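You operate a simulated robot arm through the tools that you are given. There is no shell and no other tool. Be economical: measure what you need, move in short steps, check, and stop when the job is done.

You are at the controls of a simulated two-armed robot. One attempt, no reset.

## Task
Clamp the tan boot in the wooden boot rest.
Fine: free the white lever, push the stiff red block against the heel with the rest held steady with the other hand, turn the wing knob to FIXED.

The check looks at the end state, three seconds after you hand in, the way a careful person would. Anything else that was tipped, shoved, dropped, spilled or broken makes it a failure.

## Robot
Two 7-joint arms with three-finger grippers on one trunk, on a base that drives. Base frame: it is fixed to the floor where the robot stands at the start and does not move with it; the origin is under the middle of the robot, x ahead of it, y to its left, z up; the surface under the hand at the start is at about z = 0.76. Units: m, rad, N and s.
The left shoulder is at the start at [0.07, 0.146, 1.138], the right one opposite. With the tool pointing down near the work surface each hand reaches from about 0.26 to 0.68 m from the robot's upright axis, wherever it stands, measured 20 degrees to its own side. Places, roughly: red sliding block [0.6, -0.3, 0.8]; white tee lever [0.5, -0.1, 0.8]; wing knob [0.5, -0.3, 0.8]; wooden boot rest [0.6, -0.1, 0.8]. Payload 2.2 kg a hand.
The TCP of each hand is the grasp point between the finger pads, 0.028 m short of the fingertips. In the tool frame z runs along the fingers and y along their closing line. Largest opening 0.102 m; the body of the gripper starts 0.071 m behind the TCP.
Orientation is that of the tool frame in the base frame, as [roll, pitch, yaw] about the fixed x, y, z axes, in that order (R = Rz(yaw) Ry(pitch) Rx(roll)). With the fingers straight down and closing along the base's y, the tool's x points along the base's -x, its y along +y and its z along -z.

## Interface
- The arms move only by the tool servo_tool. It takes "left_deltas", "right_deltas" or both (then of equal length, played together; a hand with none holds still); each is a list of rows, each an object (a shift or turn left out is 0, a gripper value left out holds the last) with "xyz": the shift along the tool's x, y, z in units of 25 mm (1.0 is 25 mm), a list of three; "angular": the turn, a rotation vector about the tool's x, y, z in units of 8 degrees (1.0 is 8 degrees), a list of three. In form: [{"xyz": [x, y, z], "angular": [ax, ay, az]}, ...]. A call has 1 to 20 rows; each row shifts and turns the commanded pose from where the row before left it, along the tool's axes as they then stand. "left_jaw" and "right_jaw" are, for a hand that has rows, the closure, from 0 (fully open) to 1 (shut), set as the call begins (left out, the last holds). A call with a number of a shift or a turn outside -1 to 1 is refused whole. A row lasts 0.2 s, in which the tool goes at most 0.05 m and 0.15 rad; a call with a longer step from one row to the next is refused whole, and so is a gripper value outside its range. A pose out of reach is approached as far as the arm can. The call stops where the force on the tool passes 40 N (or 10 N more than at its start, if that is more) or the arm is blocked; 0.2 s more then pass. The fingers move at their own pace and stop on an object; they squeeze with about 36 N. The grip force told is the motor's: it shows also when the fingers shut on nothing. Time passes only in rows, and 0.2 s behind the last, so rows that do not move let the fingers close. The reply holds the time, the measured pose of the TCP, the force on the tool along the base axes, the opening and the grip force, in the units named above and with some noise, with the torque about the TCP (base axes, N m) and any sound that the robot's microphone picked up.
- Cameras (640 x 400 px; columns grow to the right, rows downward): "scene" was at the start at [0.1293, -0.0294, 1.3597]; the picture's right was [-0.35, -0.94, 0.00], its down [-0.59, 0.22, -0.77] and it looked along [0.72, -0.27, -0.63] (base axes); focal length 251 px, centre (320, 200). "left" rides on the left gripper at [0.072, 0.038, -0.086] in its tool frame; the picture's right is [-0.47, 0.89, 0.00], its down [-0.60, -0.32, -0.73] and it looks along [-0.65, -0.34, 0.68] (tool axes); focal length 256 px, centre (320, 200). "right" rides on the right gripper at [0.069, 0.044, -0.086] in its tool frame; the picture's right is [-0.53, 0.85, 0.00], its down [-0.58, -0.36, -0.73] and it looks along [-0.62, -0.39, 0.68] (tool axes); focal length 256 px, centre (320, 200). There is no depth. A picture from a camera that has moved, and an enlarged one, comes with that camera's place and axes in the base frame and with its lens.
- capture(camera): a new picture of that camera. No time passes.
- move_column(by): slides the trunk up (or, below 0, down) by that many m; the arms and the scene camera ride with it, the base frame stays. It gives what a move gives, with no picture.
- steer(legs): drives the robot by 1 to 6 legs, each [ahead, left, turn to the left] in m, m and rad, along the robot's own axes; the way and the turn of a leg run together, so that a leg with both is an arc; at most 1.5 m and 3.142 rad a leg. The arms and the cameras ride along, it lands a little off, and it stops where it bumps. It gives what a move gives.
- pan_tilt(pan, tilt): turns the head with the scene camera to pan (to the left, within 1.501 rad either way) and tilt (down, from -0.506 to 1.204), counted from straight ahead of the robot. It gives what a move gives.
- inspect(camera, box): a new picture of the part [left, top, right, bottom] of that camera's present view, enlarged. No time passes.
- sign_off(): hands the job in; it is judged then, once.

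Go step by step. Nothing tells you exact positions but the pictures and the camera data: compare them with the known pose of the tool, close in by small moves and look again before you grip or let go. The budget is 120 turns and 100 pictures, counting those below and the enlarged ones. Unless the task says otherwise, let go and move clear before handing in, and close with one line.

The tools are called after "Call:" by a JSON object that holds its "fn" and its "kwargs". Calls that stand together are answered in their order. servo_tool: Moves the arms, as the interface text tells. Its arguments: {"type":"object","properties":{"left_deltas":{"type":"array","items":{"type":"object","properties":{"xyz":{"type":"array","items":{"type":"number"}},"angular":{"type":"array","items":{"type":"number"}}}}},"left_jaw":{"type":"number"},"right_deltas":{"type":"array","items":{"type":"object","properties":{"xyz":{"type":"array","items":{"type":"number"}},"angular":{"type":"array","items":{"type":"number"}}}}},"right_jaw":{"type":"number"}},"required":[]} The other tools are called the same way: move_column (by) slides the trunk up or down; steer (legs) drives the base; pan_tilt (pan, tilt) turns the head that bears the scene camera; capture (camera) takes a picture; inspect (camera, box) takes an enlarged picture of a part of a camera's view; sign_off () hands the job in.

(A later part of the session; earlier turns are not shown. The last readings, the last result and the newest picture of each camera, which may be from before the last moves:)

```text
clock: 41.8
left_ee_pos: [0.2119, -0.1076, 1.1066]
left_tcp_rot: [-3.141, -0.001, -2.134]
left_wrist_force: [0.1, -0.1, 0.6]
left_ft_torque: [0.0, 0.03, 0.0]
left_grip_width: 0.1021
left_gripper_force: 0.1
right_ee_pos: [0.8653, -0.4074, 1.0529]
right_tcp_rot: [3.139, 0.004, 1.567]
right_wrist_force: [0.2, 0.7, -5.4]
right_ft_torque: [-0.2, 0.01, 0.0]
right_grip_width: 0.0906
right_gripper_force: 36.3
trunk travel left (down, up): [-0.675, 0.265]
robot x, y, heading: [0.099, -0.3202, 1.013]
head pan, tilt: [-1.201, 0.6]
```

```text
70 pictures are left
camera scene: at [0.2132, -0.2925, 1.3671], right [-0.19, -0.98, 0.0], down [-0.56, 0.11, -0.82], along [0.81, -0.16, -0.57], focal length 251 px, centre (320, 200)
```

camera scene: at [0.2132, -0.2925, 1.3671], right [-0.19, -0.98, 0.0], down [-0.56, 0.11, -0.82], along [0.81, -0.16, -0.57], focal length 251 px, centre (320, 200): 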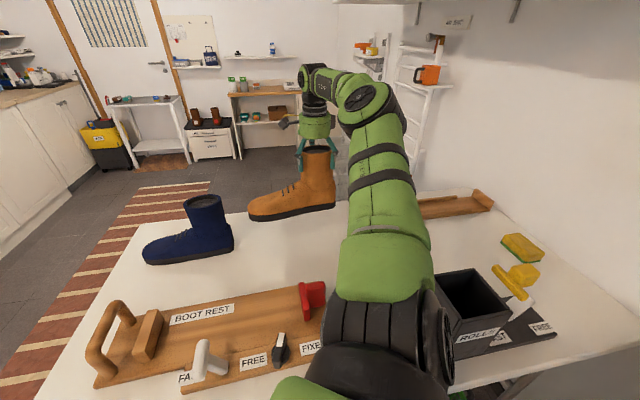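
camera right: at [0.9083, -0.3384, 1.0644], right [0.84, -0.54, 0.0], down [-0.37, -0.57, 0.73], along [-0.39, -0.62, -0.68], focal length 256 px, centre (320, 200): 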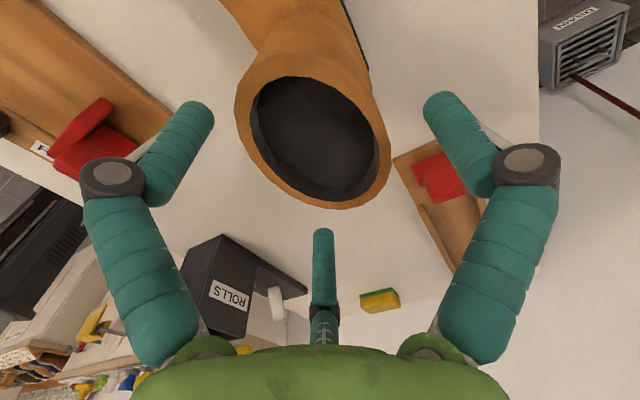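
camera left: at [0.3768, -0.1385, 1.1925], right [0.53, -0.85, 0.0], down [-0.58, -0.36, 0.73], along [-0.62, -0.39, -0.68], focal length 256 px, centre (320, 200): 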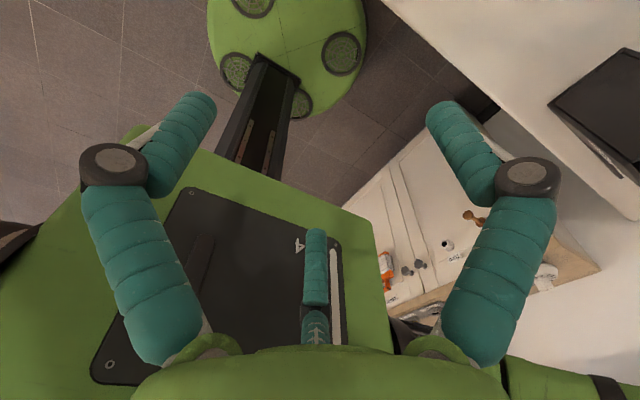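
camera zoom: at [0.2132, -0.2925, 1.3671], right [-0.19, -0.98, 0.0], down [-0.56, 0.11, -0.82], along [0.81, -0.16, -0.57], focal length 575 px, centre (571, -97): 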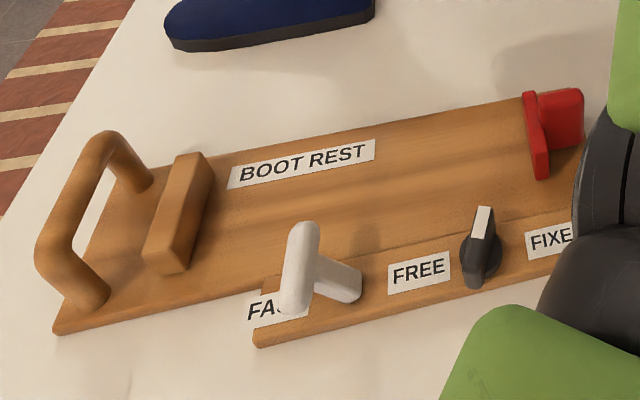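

The toe stop face is at y≈0.012, the red plate face at y≈-0.32 and the lane centre at x≈0.585. The toe sits about 0.212 ahead of the TCP, so I'll carry the boot to TCP (0.585, -0.218).

Call:
{"fn": "servo_tool", "kwargs": {"right_deltas": [{"xyz": [0, -1, 0]}, {"xyz": [0, -1, 0]}, {"xyz": [0, -1, 0]}, {"xyz": [0, -1, 0]}, {"xyz": [0, -1, 0]}, {"xyz": [0.95, -0.775, 0]}, {"xyz": [0.95, -0.775, 0]}, {"xyz": [0.95, -0.775, 0]}, {"xyz": [0.95, -0.775, 0]}, {"xyz": [0.95, -0.775, 0]}, {"xyz": [0.95, -0.775, 0]}, {"xyz": [0.95, -0.775, 0]}, {"xyz": [0.95, -0.775, 0]}, {"xyz": [0, 0, 0]}]}}

Call:
{"fn": "capture", "kwargs": {"camera": "scene"}}

Call:
{"fn": "capture", "kwargs": {"camera": "right"}}

```text
clock: 44.8
left_ee_pos: [0.2127, -0.1085, 1.1063]
left_tcp_rot: [3.141, 0.001, -2.135]
left_wrist_force: [1.0, 0.2, -0.3]
left_ft_torque: [0.03, -0.05, -0.02]
left_grip_width: 0.1021
left_gripper_force: 0.0
right_ee_pos: [0.5843, -0.2156, 1.051]
right_tcp_rot: [3.141, 0.001, 1.569]
right_wrist_force: [-0.4, -0.4, -4.8]
right_ft_torque: [-0.19, 0.0, 0.03]
right_grip_width: 0.0905
right_gripper_force: 36.3
trunk travel left (down, up): [-0.675, 0.265]
robot x, y, heading: [0.102, -0.3184, 1.01]
head pan, tilt: [-1.201, 0.6]
```

```text
69 pictures are left
camera scene: at [0.2134, -0.2932, 1.3671], right [-0.19, -0.98, 0.0], down [-0.56, 0.11, -0.82], along [0.81, -0.16, -0.57], focal length 251 px, centre (320, 200)
```

scene: 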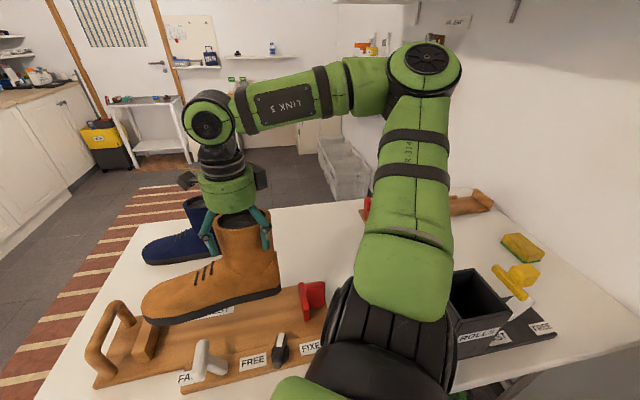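

```text
68 pictures are left
camera right: at [0.6285, -0.1466, 1.1373], right [0.84, -0.54, 0.0], down [-0.37, -0.57, 0.73], along [-0.39, -0.62, -0.68], focal length 256 px, centre (320, 200)
```

right: 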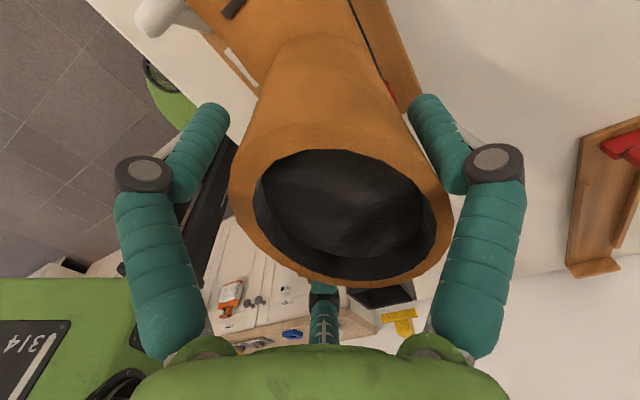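

Call:
{"fn": "servo_tool", "kwargs": {"right_deltas": [{"xyz": [0, 0, 0.7]}, {"xyz": [0, 0, 0.7]}, {"xyz": [0, 0, 0.7]}, {"xyz": [0, 0, 0.7]}, {"xyz": [0, 0, 0]}]}}

Call:
{"fn": "inspect", "kwargs": {"camera": "scene", "box": [80, 200, 340, 400]}}

```text
clock: 46.0
left_ee_pos: [0.2118, -0.1074, 1.1066]
left_tcp_rot: [-3.14, -0.001, -2.135]
left_wrist_force: [0.0, 0.0, 0.1]
left_ft_torque: [0.0, -0.02, 0.01]
left_grip_width: 0.1021
left_gripper_force: 0.1
right_ee_pos: [0.5857, -0.2155, 0.982]
right_tcp_rot: [3.14, 0.003, 1.569]
right_wrist_force: [0.3, 0.0, -5.9]
right_ft_torque: [-0.21, 0.0, 0.0]
right_grip_width: 0.0907
right_gripper_force: 36.0
trunk travel left (down, up): [-0.675, 0.265]
robot x, y, heading: [0.0978, -0.32, 1.004]
head pan, tilt: [-1.201, 0.6]
```

```text
2.00 times, centred on (210, 300) of scene
camera zoom: at [0.2128, -0.2925, 1.3671], right [-0.19, -0.98, 0.0], down [-0.55, 0.11, -0.82], along [0.81, -0.16, -0.57], focal length 503 px, centre (540, 0)
```

zoom: 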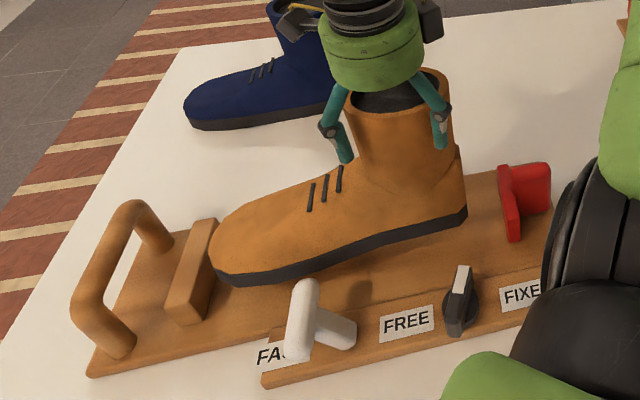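

The toe is about 1 cm short of the stop. I'm nudging back 4 mm and lowering slowly until it touches.

Call:
{"fn": "servo_tool", "kwargs": {"right_deltas": [{"xyz": [-0.16, 0, 0.3]}, {"xyz": [0, 0, 0.3]}, {"xyz": [0, 0, 0.3]}, {"xyz": [0, 0, 0.25]}, {"xyz": [0, 0, 0]}]}}

Call:
{"fn": "inspect", "kwargs": {"camera": "scene", "box": [80, 200, 340, 400]}}

```text
clock: 47.2
left_ee_pos: [0.2121, -0.1066, 1.1046]
left_tcp_rot: [3.141, 0.001, -2.135]
left_wrist_force: [-0.2, -0.7, -0.8]
left_ft_torque: [0.0, -0.02, -0.04]
left_grip_width: 0.1019
left_gripper_force: 0.0
right_ee_pos: [0.5859, -0.2197, 0.954]
right_tcp_rot: [3.14, 0.003, 1.569]
right_wrist_force: [1.0, -0.1, -4.8]
right_ft_torque: [-0.18, 0.04, 0.02]
right_grip_width: 0.0902
right_gripper_force: 35.8
trunk travel left (down, up): [-0.675, 0.265]
robot x, y, heading: [0.1022, -0.3197, 1.009]
head pan, tilt: [-1.201, 0.6]
```

```text
2.00 times, centred on (210, 300) of scene
camera zoom: at [0.2129, -0.2923, 1.3671], right [-0.19, -0.98, 0.0], down [-0.55, 0.11, -0.82], along [0.81, -0.16, -0.57], focal length 503 px, centre (540, 0)
```

zoom: 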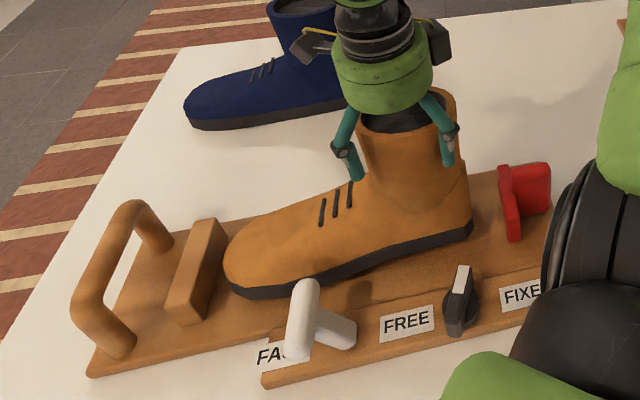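

Call:
{"fn": "servo_tool", "kwargs": {"right_deltas": [{"xyz": [0, 0, 0.2]}, {"xyz": [0, 0, 0.2]}, {"xyz": [0, 0, 0.2]}, {"xyz": [0, 0, 0.2]}, {"xyz": [0, 0, 0]}]}}

Call:
{"fn": "inspect", "kwargs": {"camera": "scene", "box": [80, 200, 340, 400]}}

```text
clock: 48.4
left_ee_pos: [0.2069, -0.1084, 1.107]
left_tcp_rot: [-3.138, 0.003, -2.134]
left_wrist_force: [-0.5, -0.4, 0.6]
left_ft_torque: [-0.04, -0.01, 0.02]
left_grip_width: 0.1019
left_gripper_force: 0.1
right_ee_pos: [0.5827, -0.2204, 0.9373]
right_tcp_rot: [3.133, -0.004, 1.567]
right_wrist_force: [-3.2, -3.7, 30.1]
right_ft_torque: [-0.44, -1.03, -0.5]
right_grip_width: 0.0908
right_gripper_force: 36.1
trunk travel left (down, up): [-0.675, 0.265]
robot x, y, heading: [0.0994, -0.3222, 1.009]
head pan, tilt: [-1.201, 0.6]
```

```text
2.00 times, centred on (210, 300) of scene
camera zoom: at [0.2068, -0.2944, 1.3682], right [-0.19, -0.98, 0.0], down [-0.55, 0.11, -0.83], along [0.81, -0.16, -0.56], focal length 503 px, centre (540, 0)
```

zoom: 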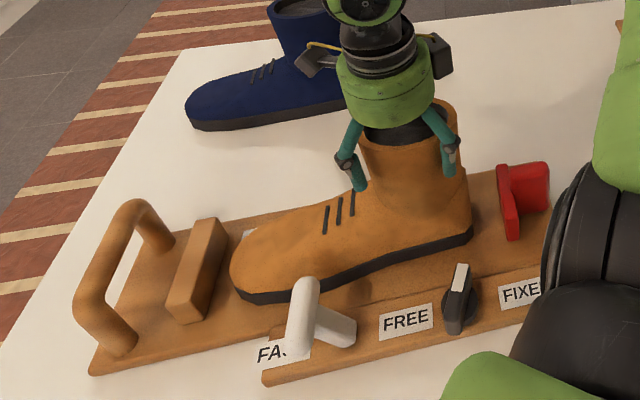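

The boot rests on the board with the toe about 2.5 cm from the stop. I'm lifting a touch, shifting +y 15 mm and setting it down again.

Call:
{"fn": "servo_tool", "kwargs": {"right_deltas": [{"xyz": [0, 0, -0.45]}, {"xyz": [0.3, 0.1, 0]}, {"xyz": [0.3, 0, 0]}, {"xyz": [0, 0, 0.15]}, {"xyz": [0, 0, 0.13]}, {"xyz": [0, 0, 0]}]}}

Call:
{"fn": "inspect", "kwargs": {"camera": "scene", "box": [80, 200, 340, 400]}}

```text
clock: 49.8
left_ee_pos: [0.2111, -0.1085, 1.1061]
left_tcp_rot: [3.141, 0.001, -2.135]
left_wrist_force: [-1.0, 0.4, -0.1]
left_ft_torque: [0.0, 0.01, 0.02]
left_grip_width: 0.1018
left_gripper_force: 0.0
right_ee_pos: [0.5891, -0.2059, 0.9381]
right_tcp_rot: [3.138, 0.0, 1.566]
right_wrist_force: [1.6, -2.2, 0.9]
right_ft_torque: [0.83, -0.39, -0.28]
right_grip_width: 0.0906
right_gripper_force: 35.9
trunk travel left (down, up): [-0.675, 0.265]
robot x, y, heading: [0.0972, -0.3145, 1.013]
head pan, tilt: [-1.201, 0.6]
```

```text
2.00 times, centred on (210, 300) of scene
camera zoom: at [0.2123, -0.2935, 1.3673], right [-0.19, -0.98, 0.0], down [-0.55, 0.11, -0.83], along [0.81, -0.16, -0.56], focal length 503 px, centre (540, 0)
```

zoom: 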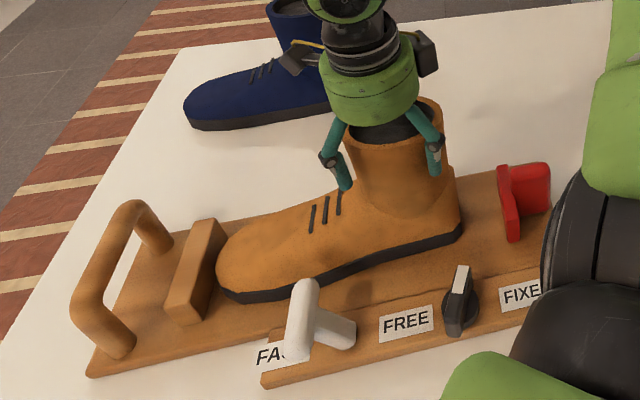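

The boot is seated with the toe about 1 cm from the stop. Releasing it and rising straight up.

Call:
{"fn": "servo_tool", "kwargs": {"right_deltas": [{"xyz": [0, 0, 0]}, {"xyz": [0, 0, 0]}, {"xyz": [0, 0, -0.5]}, {"xyz": [0, 0, -1]}, {"xyz": [0, 0, -1]}, {"xyz": [0, 0, -1]}, {"xyz": [0, 0, -1]}, {"xyz": [0, 0, -1]}], "right_jaw": 0.0}}

Call:
{"fn": "inspect", "kwargs": {"camera": "scene", "box": [80, 200, 340, 400]}}

Call:
{"fn": "capture", "kwargs": {"camera": "right"}}

```text
clock: 51.6
left_ee_pos: [0.2102, -0.1069, 1.1067]
left_tcp_rot: [-3.141, 0.0, -2.134]
left_wrist_force: [0.5, -0.3, 0.3]
left_ft_torque: [-0.01, -0.03, -0.01]
left_grip_width: 0.1019
left_gripper_force: 0.0
right_ee_pos: [0.587, -0.2058, 1.077]
right_tcp_rot: [3.137, 0.003, 1.567]
right_wrist_force: [-0.1, -0.4, 0.5]
right_ft_torque: [-0.01, -0.02, 0.0]
right_grip_width: 0.1021
right_gripper_force: 0.0
trunk travel left (down, up): [-0.675, 0.265]
robot x, y, heading: [0.0982, -0.3183, 1.011]
head pan, tilt: [-1.201, 0.6]
```

```text
2.00 times, centred on (210, 300) of scene
camera zoom: at [0.2116, -0.2926, 1.3672], right [-0.19, -0.98, 0.0], down [-0.55, 0.11, -0.83], along [0.81, -0.16, -0.56], focal length 503 px, centre (540, 0)
```

zoom: 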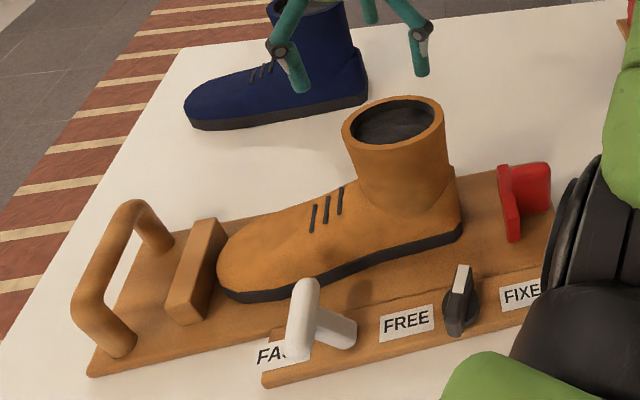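

```text
62 pictures are left
camera right: at [0.6296, -0.1352, 1.1627], right [0.84, -0.54, 0.0], down [-0.37, -0.57, 0.73], along [-0.39, -0.62, -0.68], focal length 256 px, centre (320, 200)
```

right: 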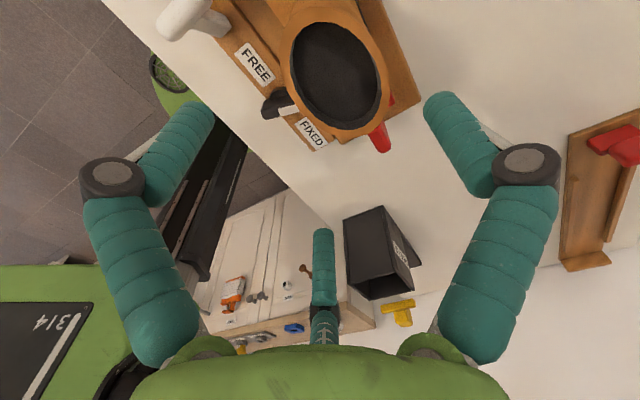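

The boot stands free in the rest. I'm raising the hand, turning the base back to face the table and shifting to y≈-0.2.

Call:
{"fn": "servo_tool", "kwargs": {"right_deltas": [{"xyz": [0, 0, -1]}, {"xyz": [0, 0, -1]}]}}

Call:
{"fn": "steer", "kwargs": {"legs": [[0, 0, -1.01], [-0.03, 0.12, 0]]}}

Call:
{"fn": "pan_tilt", "kwargs": {"pan": 0.0, "tilt": 0.9}}

Call:
{"fn": "capture", "kwargs": {"camera": "scene"}}

```text
clock: 52.2
left_ee_pos: [0.2112, -0.1073, 1.1057]
left_tcp_rot: [-3.14, 0.001, -2.133]
left_wrist_force: [0.1, -0.3, -0.7]
left_ft_torque: [0.0, -0.02, -0.01]
left_grip_width: 0.1023
left_gripper_force: 0.1
right_ee_pos: [0.5863, -0.2041, 1.1265]
right_tcp_rot: [3.136, 0.002, 1.566]
right_wrist_force: [0.1, -0.1, -0.2]
right_ft_torque: [-0.01, -0.02, 0.0]
right_grip_width: 0.1021
right_gripper_force: 0.1
trunk travel left (down, up): [-0.675, 0.265]
robot x, y, heading: [0.0967, -0.3186, 1.007]
head pan, tilt: [-1.201, 0.6]
```

```text
clock: 56.1
left_ee_pos: [0.3105, -0.1843, 1.1062]
left_tcp_rot: [-3.14, 0.0, 3.131]
left_wrist_force: [-0.6, -0.4, -0.5]
left_ft_torque: [0.02, -0.02, 0.0]
left_grip_width: 0.1019
left_gripper_force: 0.0
right_ee_pos: [0.4249, -0.5565, 1.1243]
right_tcp_rot: [3.141, 0.0, 0.548]
right_wrist_force: [-0.3, -1.3, -0.1]
right_ft_torque: [0.04, 0.03, 0.01]
right_grip_width: 0.1018
right_gripper_force: 0.1
trunk travel left (down, up): [-0.675, 0.265]
robot x, y, heading: [0.0653, -0.1974, -0.016]
head pan, tilt: [-1.201, 0.6]
```

```text
clock: 57.5
left_ee_pos: [0.3093, -0.1829, 1.1056]
left_tcp_rot: [-3.141, 0.0, 3.132]
left_wrist_force: [0.7, -0.2, 0.5]
left_ft_torque: [0.04, 0.0, 0.03]
left_grip_width: 0.1019
left_gripper_force: 0.1
right_ee_pos: [0.424, -0.5546, 1.1253]
right_tcp_rot: [3.14, 0.002, 0.549]
right_wrist_force: [-0.1, -0.3, 0.3]
right_ft_torque: [0.03, 0.01, 0.0]
right_grip_width: 0.1019
right_gripper_force: 0.0
trunk travel left (down, up): [-0.675, 0.265]
robot x, y, heading: [0.0713, -0.1992, -0.01]
head pan, tilt: [0.0, 0.901]
```

```text
61 pictures are left
camera scene: at [0.1958, -0.1991, 1.3424], right [-0.01, -1.0, 0.0], down [-0.78, 0.01, -0.62], along [0.62, -0.01, -0.78], focal length 251 px, centre (320, 200)
```

scene: 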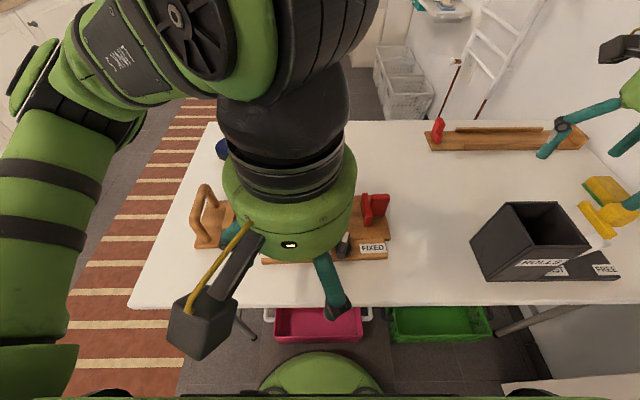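

With the disc and bins now in view there's clear room. The hoop handle's top bar is at about (0.577, 0.093, z≈0.86), so I'll bring the left hand over it with the jaw half closed.

Call:
{"fn": "servo_tool", "kwargs": {"left_deltas": [{"xyz": [-0.884, 0.907, 0.33]}, {"xyz": [-0.884, 0.907, 0.33]}, {"xyz": [-0.884, 0.907, 0.33]}, {"xyz": [-0.884, 0.907, 0.33]}, {"xyz": [-0.884, 0.907, 0.33]}, {"xyz": [-0.884, 0.907, 0.33]}, {"xyz": [-0.884, 0.907, 0.33]}, {"xyz": [-0.884, 0.907, 0.33]}, {"xyz": [-0.884, 0.907, 0.33]}, {"xyz": [-0.884, 0.907, 0.33]}, {"xyz": [-0.884, 0.907, 0.33]}, {"xyz": [-0.884, 0.907, 0.33]}], "left_jaw": 0.4}}

Call:
{"fn": "capture", "kwargs": {"camera": "scene"}}

Call:
{"fn": "capture", "kwargs": {"camera": "left"}}

```text
clock: 60.1
left_ee_pos: [0.5795, 0.0882, 1.0057]
left_tcp_rot: [-3.141, -0.001, 3.128]
left_wrist_force: [0.3, 1.0, -0.4]
left_ft_torque: [0.0, -0.03, -0.01]
left_grip_width: 0.0615
left_gripper_force: 0.1
right_ee_pos: [0.4252, -0.5542, 1.126]
right_tcp_rot: [3.141, 0.005, 0.551]
right_wrist_force: [0.3, 0.3, -0.1]
right_ft_torque: [-0.04, 0.02, -0.03]
right_grip_width: 0.1017
right_gripper_force: 0.1
trunk travel left (down, up): [-0.675, 0.265]
robot x, y, heading: [0.0712, -0.1978, -0.008]
head pan, tilt: [0.0, 0.901]
```

```text
60 pictures are left
camera scene: at [0.1966, -0.1984, 1.3423], right [-0.01, -1.0, 0.0], down [-0.78, 0.01, -0.62], along [0.62, -0.01, -0.78], focal length 251 px, centre (320, 200)
```

scene: 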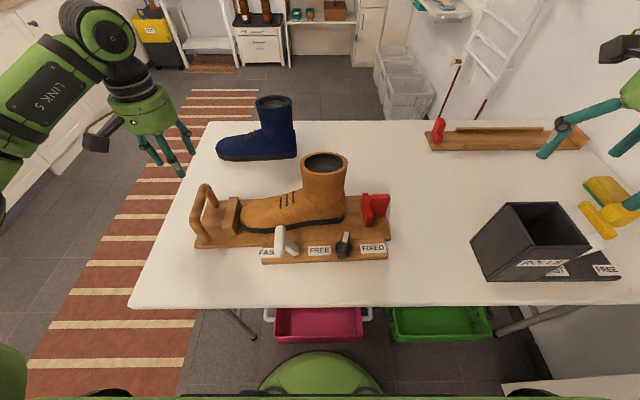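

```text
59 pictures are left
camera left: at [0.5087, 0.1264, 1.0929], right [0.48, 0.88, 0.0], down [0.6, -0.32, 0.73], along [0.64, -0.35, -0.68], focal length 256 px, centre (320, 200)
```

left: 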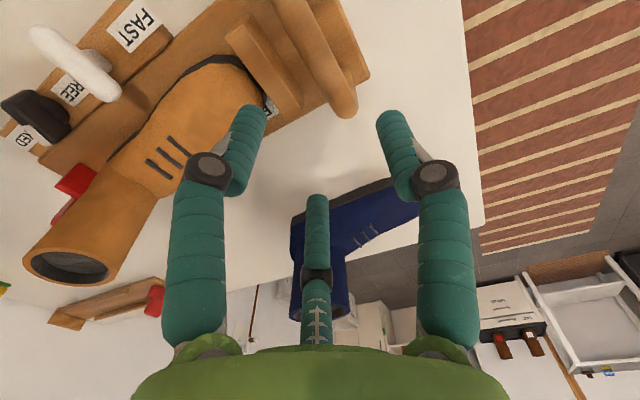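

Call:
{"fn": "servo_tool", "kwargs": {"left_deltas": [{"xyz": [0, -0.1, 1]}, {"xyz": [0, 0, 1]}, {"xyz": [0, 0, 1]}, {"xyz": [0, 0, 1]}]}}

Call:
{"fn": "capture", "kwargs": {"camera": "left"}}

Call:
{"fn": "inspect", "kwargs": {"camera": "scene", "box": [120, 120, 280, 280]}}

```text
clock: 61.1
left_ee_pos: [0.5776, 0.0841, 0.9074]
left_tcp_rot: [3.141, 0.0, 3.127]
left_wrist_force: [0.4, 0.5, 0.6]
left_ft_torque: [-0.01, 0.0, -0.03]
left_grip_width: 0.061
left_gripper_force: 0.0
right_ee_pos: [0.4241, -0.5544, 1.125]
right_tcp_rot: [3.139, 0.003, 0.55]
right_wrist_force: [0.2, 0.8, -0.1]
right_ft_torque: [-0.01, 0.01, -0.05]
right_grip_width: 0.1018
right_gripper_force: 0.0
trunk travel left (down, up): [-0.675, 0.265]
robot x, y, heading: [0.0728, -0.1976, -0.012]
head pan, tilt: [0.0, 0.901]
```

```text
58 pictures are left
camera left: at [0.5073, 0.1231, 0.9932], right [0.48, 0.88, 0.0], down [0.6, -0.32, 0.73], along [0.64, -0.35, -0.68], focal length 256 px, centre (320, 200)
```

left: 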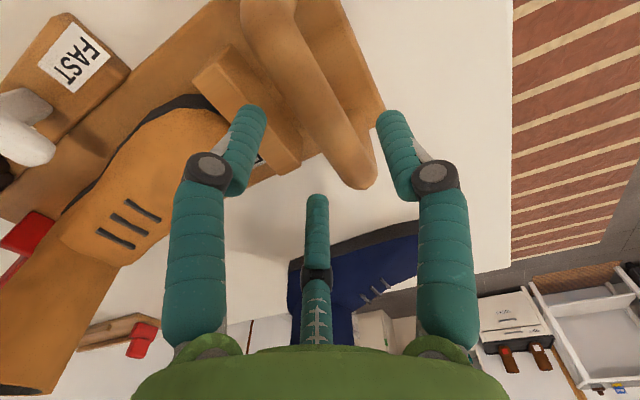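

```text
2.50 times, centred on (200, 200) of scene
camera zoom: at [0.1963, -0.1987, 1.3424], right [-0.01, -1.0, 0.0], down [-0.78, 0.01, -0.62], along [0.62, -0.01, -0.78], focal length 628 px, centre (620, 200)
```

zoom: 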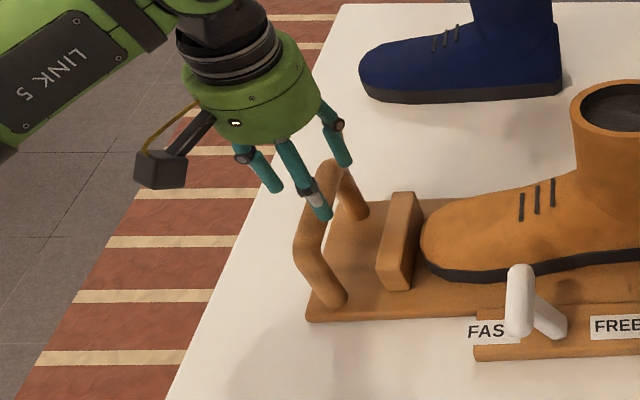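

Call:
{"fn": "servo_tool", "kwargs": {"left_deltas": [{"xyz": [0.3, 0.1, 0]}, {"xyz": [0, 0, 0.7]}, {"xyz": [0, 0, 0.7]}, {"xyz": [0, 0, 0.5]}], "left_jaw": 0.3}}

Call:
{"fn": "capture", "kwargs": {"camera": "left"}}

Call:
{"fn": "inspect", "kwargs": {"camera": "scene", "box": [150, 140, 270, 260]}}

```text
clock: 62.1
left_ee_pos: [0.5702, 0.0872, 0.8594]
left_tcp_rot: [3.141, 0.0, 3.131]
left_wrist_force: [0.0, -0.6, -0.8]
left_ft_torque: [0.01, -0.02, -0.03]
left_grip_width: 0.0714
left_gripper_force: 0.2
right_ee_pos: [0.4241, -0.5543, 1.1248]
right_tcp_rot: [3.141, 0.002, 0.548]
right_wrist_force: [0.0, -0.2, -0.1]
right_ft_torque: [0.02, 0.0, -0.02]
right_grip_width: 0.1019
right_gripper_force: 0.1
trunk travel left (down, up): [-0.675, 0.265]
robot x, y, heading: [0.073, -0.1951, -0.016]
head pan, tilt: [0.0, 0.901]
```

```text
56 pictures are left
camera left: at [0.4991, 0.1255, 0.9459], right [0.47, 0.88, 0.0], down [0.6, -0.32, 0.73], along [0.64, -0.35, -0.68], focal length 256 px, centre (320, 200)
```

left: 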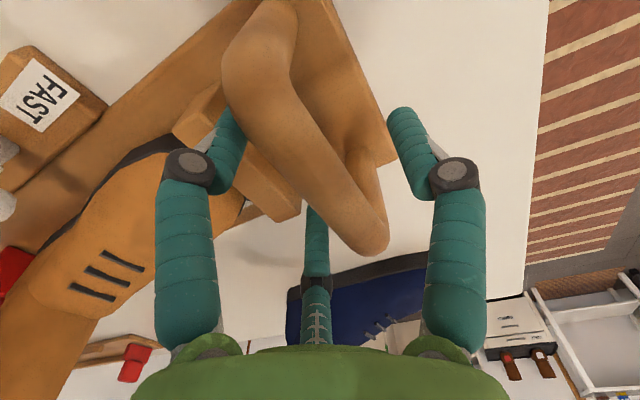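

```text
3.33 times, centred on (210, 200) of scene
camera zoom: at [0.1958, -0.1989, 1.3424], right [-0.01, -1.0, 0.0], down [-0.78, 0.01, -0.62], along [0.62, -0.01, -0.78], focal length 838 px, centre (687, 200)
```

zoom: 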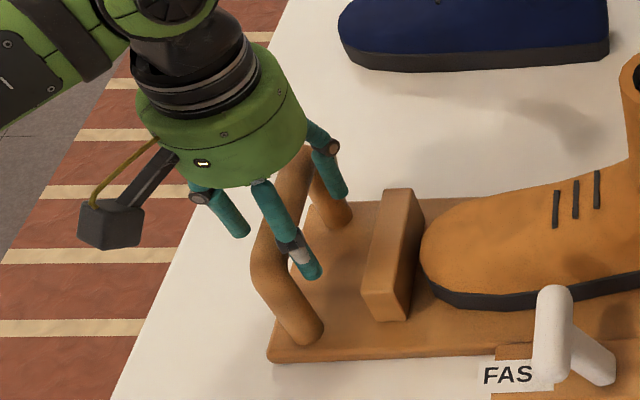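

The bar lies between the fingers. I'm lowering 8 mm and closing to hold the rest.

Call:
{"fn": "servo_tool", "kwargs": {"left_deltas": [{"xyz": [0, 0, 0.3]}, {"xyz": [0, 0, 0]}, {"xyz": [0, 0, 0]}, {"xyz": [0, 0, 0]}], "left_jaw": 1.0}}

Call:
{"fn": "capture", "kwargs": {"camera": "scene"}}

```text
clock: 63.1
left_ee_pos: [0.5702, 0.0835, 0.8581]
left_tcp_rot: [-3.142, 0.014, 3.133]
left_wrist_force: [4.7, -2.1, 30.2]
left_ft_torque: [0.2, 0.35, 0.98]
left_grip_width: 0.0354
left_gripper_force: 35.7
right_ee_pos: [0.4217, -0.557, 1.126]
right_tcp_rot: [3.14, -0.001, 0.548]
right_wrist_force: [-0.5, -0.2, 1.3]
right_ft_torque: [-0.01, 0.01, -0.04]
right_grip_width: 0.1022
right_gripper_force: 0.0
trunk travel left (down, up): [-0.675, 0.265]
robot x, y, heading: [0.0673, -0.1994, -0.011]
head pan, tilt: [0.0, 0.901]
```

```text
54 pictures are left
camera scene: at [0.1926, -0.2021, 1.3429], right [-0.01, -1.0, 0.0], down [-0.78, 0.01, -0.62], along [0.62, 0.0, -0.78], focal length 251 px, centre (320, 200)
```

scene: 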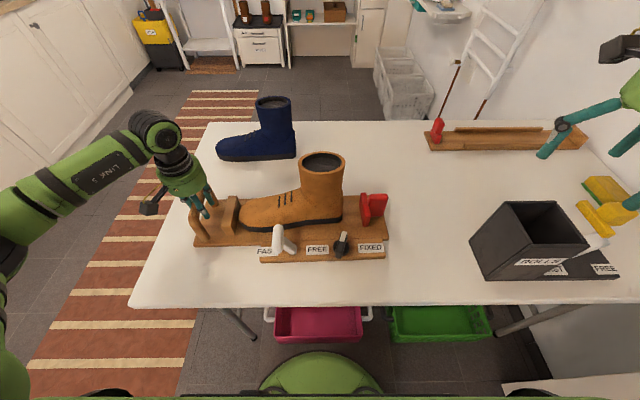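

The hoop is gripped. I'm easing the downward press slightly and turning the right hand back to its original yaw.

Call:
{"fn": "servo_tool", "kwargs": {"left_deltas": [{"xyz": [0, 0, -0.2]}]}}

Call:
{"fn": "servo_tool", "kwargs": {"right_deltas": [{"angular": [0, 0, -1]}, {"angular": [0, 0, -1]}, {"angular": [0, 0, -1]}, {"angular": [0, 0, -1]}, {"angular": [0, 0, -1]}, {"angular": [0, 0, -1]}, {"angular": [0, 0, -1]}, {"angular": [0, 0, -1]}, {"angular": [0, 0, -1]}, {"angular": [0, 0, -1]}, {"angular": [0, 0, -1]}, {"angular": [0, 0, -1]}, {"angular": [0, 0, -1]}, {"angular": [0, 0, -1]}, {"angular": [0, 0, -1]}, {"angular": [0, 0, -1]}, {"angular": [0, 0, -1]}, {"angular": [0, 0, -1]}, {"angular": [0, 0, -0.55]}], "right_jaw": 0.6}}

```text
clock: 63.5
left_ee_pos: [0.5707, 0.085, 0.8569]
left_tcp_rot: [-3.141, 0.003, 3.133]
left_wrist_force: [7.3, -4.9, 10.2]
left_ft_torque: [0.15, -0.45, 1.19]
left_grip_width: 0.0355
left_gripper_force: 36.3
right_ee_pos: [0.4239, -0.5562, 1.1255]
right_tcp_rot: [3.14, 0.002, 0.548]
right_wrist_force: [0.6, 0.2, -0.2]
right_ft_torque: [0.0, 0.04, -0.05]
right_grip_width: 0.1021
right_gripper_force: 0.0
trunk travel left (down, up): [-0.675, 0.265]
robot x, y, heading: [0.0697, -0.1973, -0.011]
head pan, tilt: [0.0, 0.901]
```

```text
clock: 67.5
left_ee_pos: [0.5706, 0.0855, 0.8575]
left_tcp_rot: [-3.141, 0.0, 3.133]
left_wrist_force: [-0.3, -2.6, 0.2]
left_ft_torque: [-0.06, -0.28, 1.14]
left_grip_width: 0.0355
left_gripper_force: 35.9
right_ee_pos: [0.4256, -0.5548, 1.1249]
right_tcp_rot: [-3.138, 0.0, 3.141]
right_wrist_force: [-0.1, -0.6, -0.8]
right_ft_torque: [0.02, 0.0, 0.03]
right_grip_width: 0.0408
right_gripper_force: 0.2
trunk travel left (down, up): [-0.675, 0.265]
robot x, y, heading: [0.0692, -0.199, -0.009]
head pan, tilt: [0.0, 0.901]
```

Call:
{"fn": "servo_tool", "kwargs": {"right_deltas": [{"xyz": [-0.092, 0.99, 0.2]}, {"xyz": [-0.092, 0.99, 0.2]}, {"xyz": [-0.092, 0.99, 0.2]}, {"xyz": [-0.092, 0.99, 0.2]}, {"xyz": [-0.092, 0.99, 0.2]}, {"xyz": [-0.092, 0.99, 0.2]}, {"xyz": [-0.092, 0.99, 0.2]}, {"xyz": [-0.092, 0.99, 0.2]}, {"xyz": [-0.092, 0.99, 0.2]}, {"xyz": [-0.092, 0.99, 0.2]}, {"xyz": [-0.092, 0.99, 0.2]}, {"xyz": [-0.092, 0.99, 0.2]}, {"xyz": [-0.092, 0.99, 0.2]}, {"xyz": [-0.092, 0.99, 0.2]}, {"xyz": [-0.092, 0.99, 0.2]}, {"xyz": [-0.092, 0.99, 0.2]}, {"xyz": [-0.092, 0.99, 0.2]}, {"xyz": [-0.092, 0.99, 0.2]}, {"xyz": [-0.092, 0.99, 0.2]}, {"xyz": [-0.092, 0.99, 0.2]}], "right_jaw": 1.0}}

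Call:
{"fn": "capture", "kwargs": {"camera": "scene"}}

Call:
{"fn": "capture", "kwargs": {"camera": "right"}}

```text
clock: 71.7
left_ee_pos: [0.57, 0.0882, 0.857]
left_tcp_rot: [-3.141, -0.001, 3.131]
left_wrist_force: [5.5, 0.5, 2.1]
left_ft_torque: [0.04, -0.19, 1.1]
left_grip_width: 0.0351
left_gripper_force: 36.0
right_ee_pos: [0.4465, -0.2865, 1.0671]
right_tcp_rot: [-3.139, -0.003, 3.137]
right_wrist_force: [-0.1, -0.1, 1.1]
right_ft_torque: [0.0, 0.01, 0.01]
right_grip_width: 0.0022
right_gripper_force: 31.2
right hand out of reach, approached as far as the arm can: row 11, 12, 13, 14, 15, 16, 17, 18, 19, 20
trunk travel left (down, up): [-0.675, 0.265]
robot x, y, heading: [0.0723, -0.1991, -0.01]
head pan, tilt: [0.0, 0.901]
```

```text
53 pictures are left
camera scene: at [0.1968, -0.1989, 1.3423], right [-0.01, -1.0, 0.0], down [-0.78, 0.01, -0.62], along [0.62, -0.01, -0.78], focal length 251 px, centre (320, 200)
```

scene: 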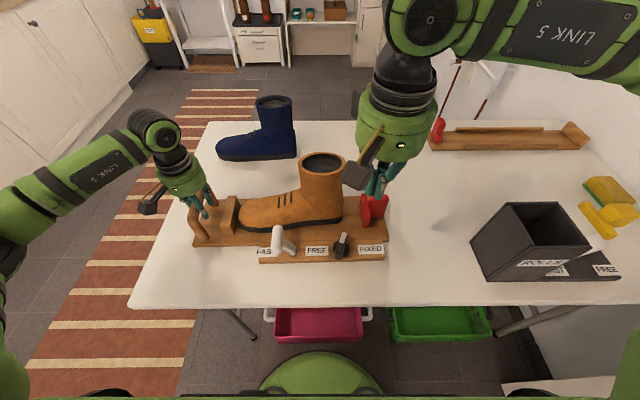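

```text
52 pictures are left
camera right: at [0.3779, -0.2425, 1.1536], right [0.54, 0.84, 0.0], down [0.58, -0.36, 0.73], along [0.62, -0.39, -0.68], focal length 256 px, centre (320, 200)
```

right: 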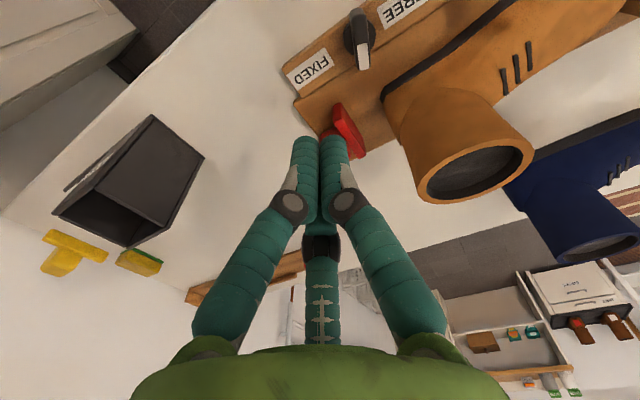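

The right arm can't cross that far left from here. I'll let go of the hoop, drive 0.2 m left and grip it again.

Call:
{"fn": "servo_tool", "kwargs": {"left_deltas": [{"xyz": [0, 0, 0]}, {"xyz": [0, 0, 0]}, {"xyz": [0, 0, -0.8]}, {"xyz": [0, 0, -1]}, {"xyz": [0, 0, -1]}, {"xyz": [0, 0, -1]}, {"xyz": [0, 0, -1]}, {"xyz": [0, 0, -1]}], "left_jaw": 0.3}}

Call:
{"fn": "steer", "kwargs": {"legs": [[0, 0.2, 0.01]]}}

Call:
{"fn": "capture", "kwargs": {"camera": "scene"}}

```text
clock: 73.5
left_ee_pos: [0.5709, 0.086, 1.0046]
left_tcp_rot: [-3.141, -0.001, 3.132]
left_wrist_force: [0.6, -0.5, -0.2]
left_ft_torque: [0.01, -0.03, 0.01]
left_grip_width: 0.0714
left_gripper_force: 0.1
right_ee_pos: [0.446, -0.2883, 1.0674]
right_tcp_rot: [-3.141, 0.0, 3.137]
right_wrist_force: [1.0, -0.3, -0.5]
right_ft_torque: [-0.02, -0.03, 0.04]
right_grip_width: 0.0021
right_gripper_force: 31.4
trunk travel left (down, up): [-0.675, 0.265]
robot x, y, heading: [0.0722, -0.2002, -0.014]
head pan, tilt: [0.0, 0.901]
```

```text
clock: 75.1
left_ee_pos: [0.5689, 0.288, 1.0038]
left_tcp_rot: [-3.14, 0.001, 3.141]
left_wrist_force: [0.2, -0.1, -0.4]
left_ft_torque: [0.01, -0.02, 0.0]
left_grip_width: 0.0713
left_gripper_force: 0.0
right_ee_pos: [0.4491, -0.0873, 1.0656]
right_tcp_rot: [-3.138, -0.001, -3.135]
right_wrist_force: [-1.0, -0.3, 0.0]
right_ft_torque: [0.01, 0.01, 0.01]
right_grip_width: 0.002
right_gripper_force: 31.7
trunk travel left (down, up): [-0.675, 0.265]
robot x, y, heading: [0.0716, -0.0034, 0.002]
head pan, tilt: [0.0, 0.901]
```

```text
51 pictures are left
camera scene: at [0.1968, -0.0015, 1.3424], right [0.0, -1.0, 0.0], down [-0.78, 0.0, -0.62], along [0.62, 0.0, -0.78], focal length 251 px, centre (320, 200)
```

scene: 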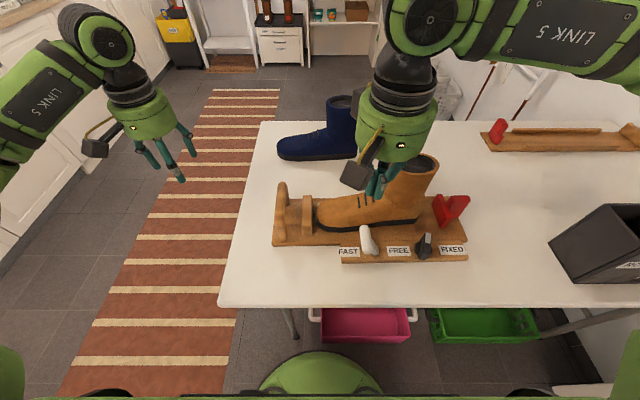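

Call:
{"fn": "servo_tool", "kwargs": {"left_deltas": [{"xyz": [0, -1, 0]}, {"xyz": [0, -1, 0]}, {"xyz": [0, -1, 0]}, {"xyz": [0, -1, 0]}, {"xyz": [0, -1, 0]}, {"xyz": [0, -1, 0]}, {"xyz": [0, -1, 0]}, {"xyz": [0, -1, 0]}, {"xyz": [0, 0, 1]}, {"xyz": [0, 0, 1]}, {"xyz": [0, 0, 1]}, {"xyz": [0, 0, 1]}]}}

Call:
{"fn": "inspect", "kwargs": {"camera": "scene", "box": [200, 130, 360, 270]}}

Call:
{"fn": "capture", "kwargs": {"camera": "left"}}

```text
clock: 77.7
left_ee_pos: [0.5682, 0.09, 0.9031]
left_tcp_rot: [-3.14, 0.003, 3.14]
left_wrist_force: [0.3, 0.1, 0.3]
left_ft_torque: [0.03, 0.01, -0.04]
left_grip_width: 0.0715
left_gripper_force: 0.1
right_ee_pos: [0.4477, -0.0852, 1.0673]
right_tcp_rot: [3.141, -0.002, -3.134]
right_wrist_force: [0.0, 0.0, 0.3]
right_ft_torque: [-0.01, 0.01, -0.02]
right_grip_width: 0.0021
right_gripper_force: 31.6
trunk travel left (down, up): [-0.675, 0.265]
robot x, y, heading: [0.0699, -0.0003, -0.005]
head pan, tilt: [0.0, 0.901]
```

```text
2.86 times, centred on (280, 200) of scene
camera zoom: at [0.1972, 0.0, 1.3424], right [0.0, -1.0, 0.0], down [-0.78, 0.0, -0.62], along [0.62, 0.0, -0.78], focal length 718 px, centre (434, 200)
```

zoom: 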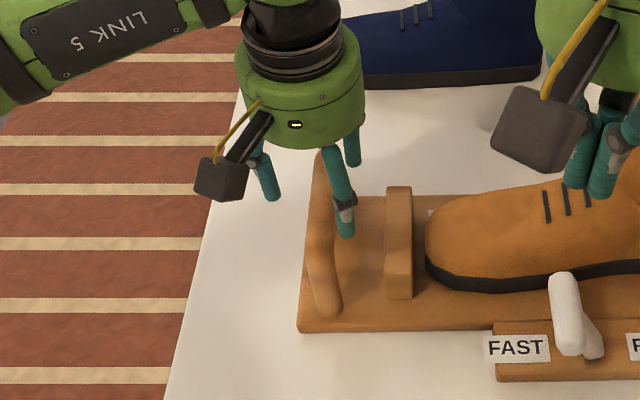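

```text
49 pictures are left
camera left: at [0.4974, 0.1278, 0.9891], right [0.47, 0.88, 0.0], down [0.6, -0.32, 0.73], along [0.65, -0.34, -0.68], focal length 256 px, centre (320, 200)
```

left: 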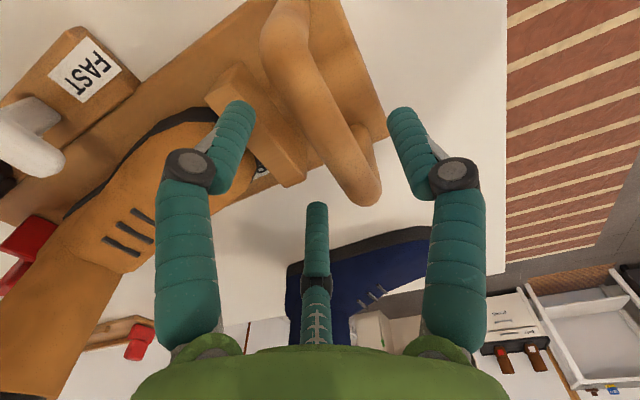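

Call:
{"fn": "servo_tool", "kwargs": {"left_deltas": [{"xyz": [0, -0.1, 0.9]}, {"xyz": [0, 0, 0.9]}]}}

Call:
{"fn": "servo_tool", "kwargs": {"left_deltas": [{"xyz": [0, 0, 0]}, {"xyz": [0, 0, 0]}, {"xyz": [0, 0, 0]}], "left_jaw": 1.0}}

Call:
{"fn": "capture", "kwargs": {"camera": "right"}}

Call:
{"fn": "inspect", "kwargs": {"camera": "scene", "box": [320, 150, 480, 280]}}

```text
clock: 78.3
left_ee_pos: [0.5677, 0.0849, 0.8584]
left_tcp_rot: [-3.14, 0.0, 3.14]
left_wrist_force: [-0.3, 0.2, 0.7]
left_ft_torque: [0.01, -0.02, 0.0]
left_grip_width: 0.0713
left_gripper_force: 0.0
right_ee_pos: [0.4483, -0.0877, 1.0671]
right_tcp_rot: [-3.14, -0.002, -3.135]
right_wrist_force: [0.0, 0.4, 0.1]
right_ft_torque: [0.0, 0.0, 0.02]
right_grip_width: 0.0021
right_gripper_force: 31.7
trunk travel left (down, up): [-0.675, 0.265]
robot x, y, heading: [0.0714, -0.0033, -0.008]
head pan, tilt: [0.0, 0.901]
```

```text
clock: 79.1
left_ee_pos: [0.5697, 0.0863, 0.8594]
left_tcp_rot: [-3.141, 0.001, -3.141]
left_wrist_force: [0.4, 2.5, 1.0]
left_ft_torque: [0.03, -0.39, 0.9]
left_grip_width: 0.0352
left_gripper_force: 35.9
right_ee_pos: [0.4485, -0.0855, 1.0671]
right_tcp_rot: [-3.139, 0.001, -3.136]
right_wrist_force: [0.2, 0.3, -0.1]
right_ft_torque: [0.03, -0.03, -0.03]
right_grip_width: 0.0021
right_gripper_force: 31.2
trunk travel left (down, up): [-0.675, 0.265]
robot x, y, heading: [0.0746, 0.001, -0.002]
head pan, tilt: [0.0, 0.901]
```

```text
48 pictures are left
camera right: at [0.3783, -0.0419, 1.1539], right [0.53, 0.85, 0.0], down [0.58, -0.36, 0.73], along [0.62, -0.39, -0.68], focal length 256 px, centre (320, 200)
```

right: 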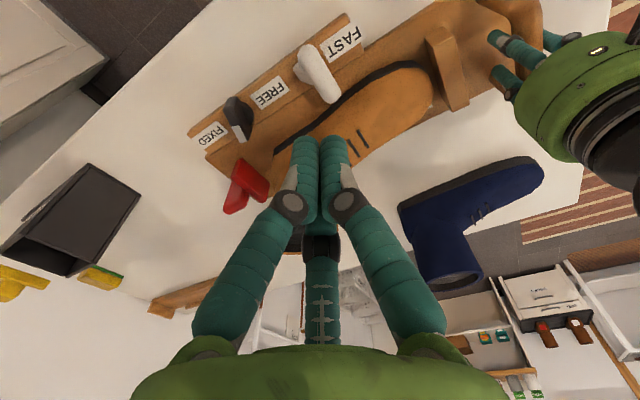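

```text
3.08 times, centred on (400, 215) of scene
camera zoom: at [0.1965, 0.0002, 1.3424], right [0.0, -1.0, 0.0], down [-0.78, 0.0, -0.62], along [0.62, 0.0, -0.78], focal length 774 px, centre (74, 154)
```

zoom: 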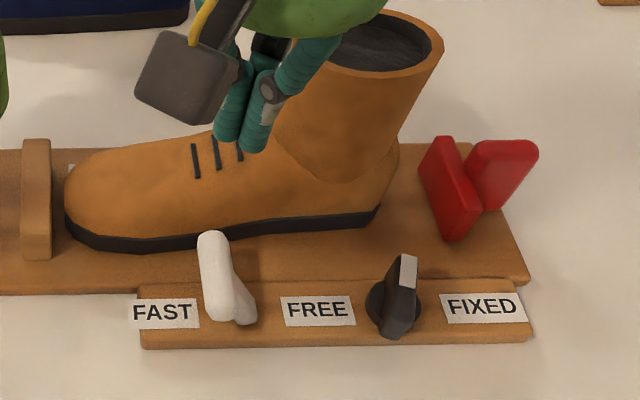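

The rest is held again. The lever leans toward FAST with its crossbar at about (0.478, -0.106, 0.84), so I'm bringing the closed right fingers down on its +y side.

Call:
{"fn": "servo_tool", "kwargs": {"right_deltas": [{"xyz": [-0.43, 0.6, 0]}, {"xyz": [-0.43, 0.5, 0]}, {"xyz": [0, 0, 1]}, {"xyz": [0, 0, 1]}, {"xyz": [0, 0, 1]}, {"xyz": [0, 0, 1]}, {"xyz": [0, 0, 1]}, {"xyz": [0, 0, 1]}, {"xyz": [0, 0, 1]}, {"xyz": [0, 0, 1]}, {"xyz": [0, 0, 0.6]}]}}

Call:
{"fn": "inspect", "kwargs": {"camera": "scene", "box": [300, 150, 480, 280]}}

Call:
{"fn": "capture", "kwargs": {"camera": "right"}}

```text
clock: 81.4
left_ee_pos: [0.5682, 0.0859, 0.8585]
left_tcp_rot: [-3.141, 0.005, -3.137]
left_wrist_force: [-1.4, 4.3, 2.2]
left_ft_torque: [-0.22, 0.06, 0.93]
left_grip_width: 0.0352
left_gripper_force: 36.0
right_ee_pos: [0.4401, -0.1182, 0.8834]
right_tcp_rot: [3.131, 0.012, -3.135]
right_wrist_force: [-3.1, -1.3, 13.7]
right_ft_torque: [0.04, 0.05, -0.04]
right_grip_width: 0.0022
right_gripper_force: 31.2
right hand out of reach, approached as far as the arm can: row 1, 2, 6, 7, 8, 9, 10, 11
trunk travel left (down, up): [-0.675, 0.265]
robot x, y, heading: [0.0709, 0.0018, -0.002]
head pan, tilt: [0.0, 0.901]
stopped in row 11 (right hand): the force on the tool passed its limit at 56 N (the readings are from after the stop); the commanded pose is now the measured one
```

```text
3.08 times, centred on (390, 215) of scene
camera zoom: at [0.1939, -0.0001, 1.3428], right [0.0, -1.0, 0.0], down [-0.78, 0.0, -0.62], along [0.62, 0.0, -0.78], focal length 774 px, centre (105, 154)
```

zoom: 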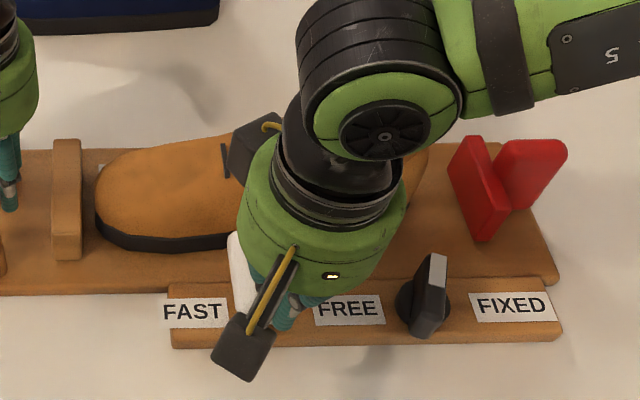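

```text
45 pictures are left
camera right: at [0.3697, -0.076, 0.968], right [0.53, 0.85, 0.02], down [0.57, -0.37, 0.73], along [0.63, -0.38, -0.68], focal length 256 px, centre (320, 200)
```

right: 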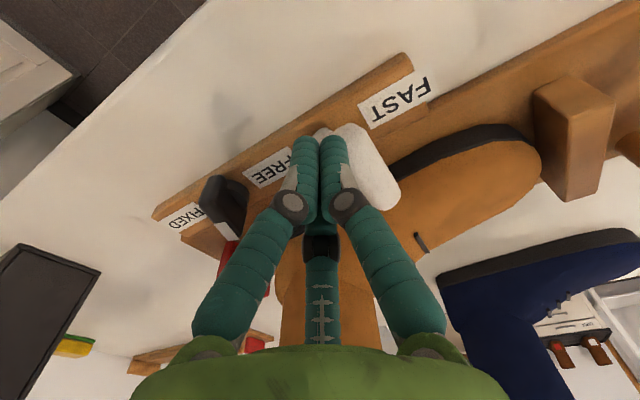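

The arm's cross-body limit pulled the hand off target and it touched the lever's top. I'm raising it straight away, then trying a half-open straddle over the crossbar.

Call:
{"fn": "servo_tool", "kwargs": {"right_deltas": [{"xyz": [0, 0, -0.8]}, {"xyz": [0, 0, -1]}, {"xyz": [0, 0, -1]}, {"xyz": [-0.8, 0.2, 0]}, {"xyz": [-0.8, 0.2, 0]}], "right_jaw": 0.4}}

Call:
{"fn": "inspect", "kwargs": {"camera": "scene", "box": [300, 150, 480, 280]}}

Call:
{"fn": "capture", "kwargs": {"camera": "right"}}

```text
clock: 82.6
left_ee_pos: [0.569, 0.0868, 0.8593]
left_tcp_rot: [-3.139, 0.006, 3.141]
left_wrist_force: [1.3, 5.2, 12.1]
left_ft_torque: [0.09, 0.1, 1.04]
left_grip_width: 0.0348
left_gripper_force: 35.9
right_ee_pos: [0.4801, -0.1092, 0.9506]
right_tcp_rot: [3.133, 0.008, -3.134]
right_wrist_force: [0.5, -0.2, 0.6]
right_ft_torque: [-0.01, 0.02, 0.02]
right_grip_width: 0.0612
right_gripper_force: 0.1
trunk travel left (down, up): [-0.675, 0.265]
robot x, y, heading: [0.0719, 0.0007, 0.001]
head pan, tilt: [0.0, 0.901]
```

```text
3.08 times, centred on (390, 215) of scene
camera zoom: at [0.1951, 0.0003, 1.3427], right [0.0, -1.0, 0.0], down [-0.78, 0.0, -0.62], along [0.62, 0.0, -0.78], focal length 774 px, centre (105, 154)
```

zoom: 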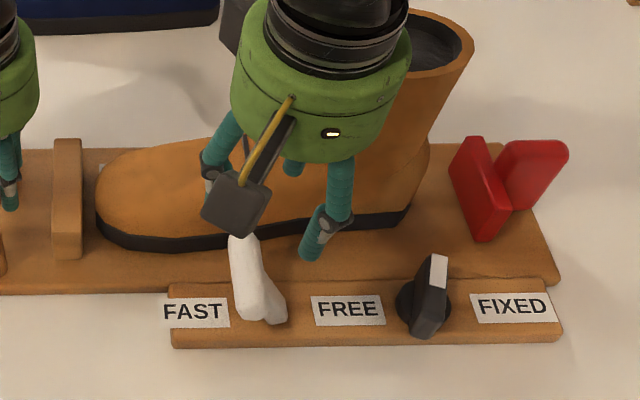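

```text
43 pictures are left
camera right: at [0.4098, -0.0669, 1.0371], right [0.53, 0.85, 0.01], down [0.57, -0.37, 0.73], along [0.63, -0.38, -0.68], focal length 256 px, centre (320, 200)
```

right: 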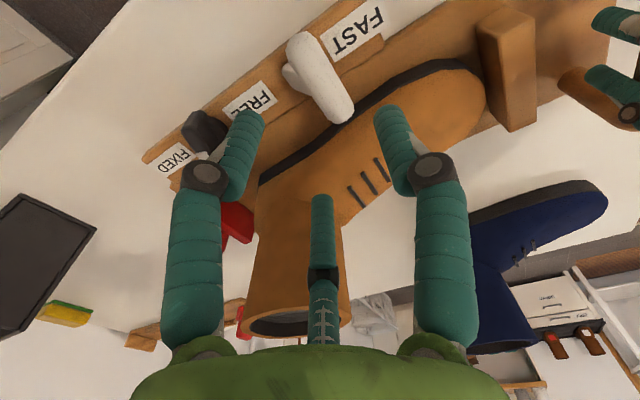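

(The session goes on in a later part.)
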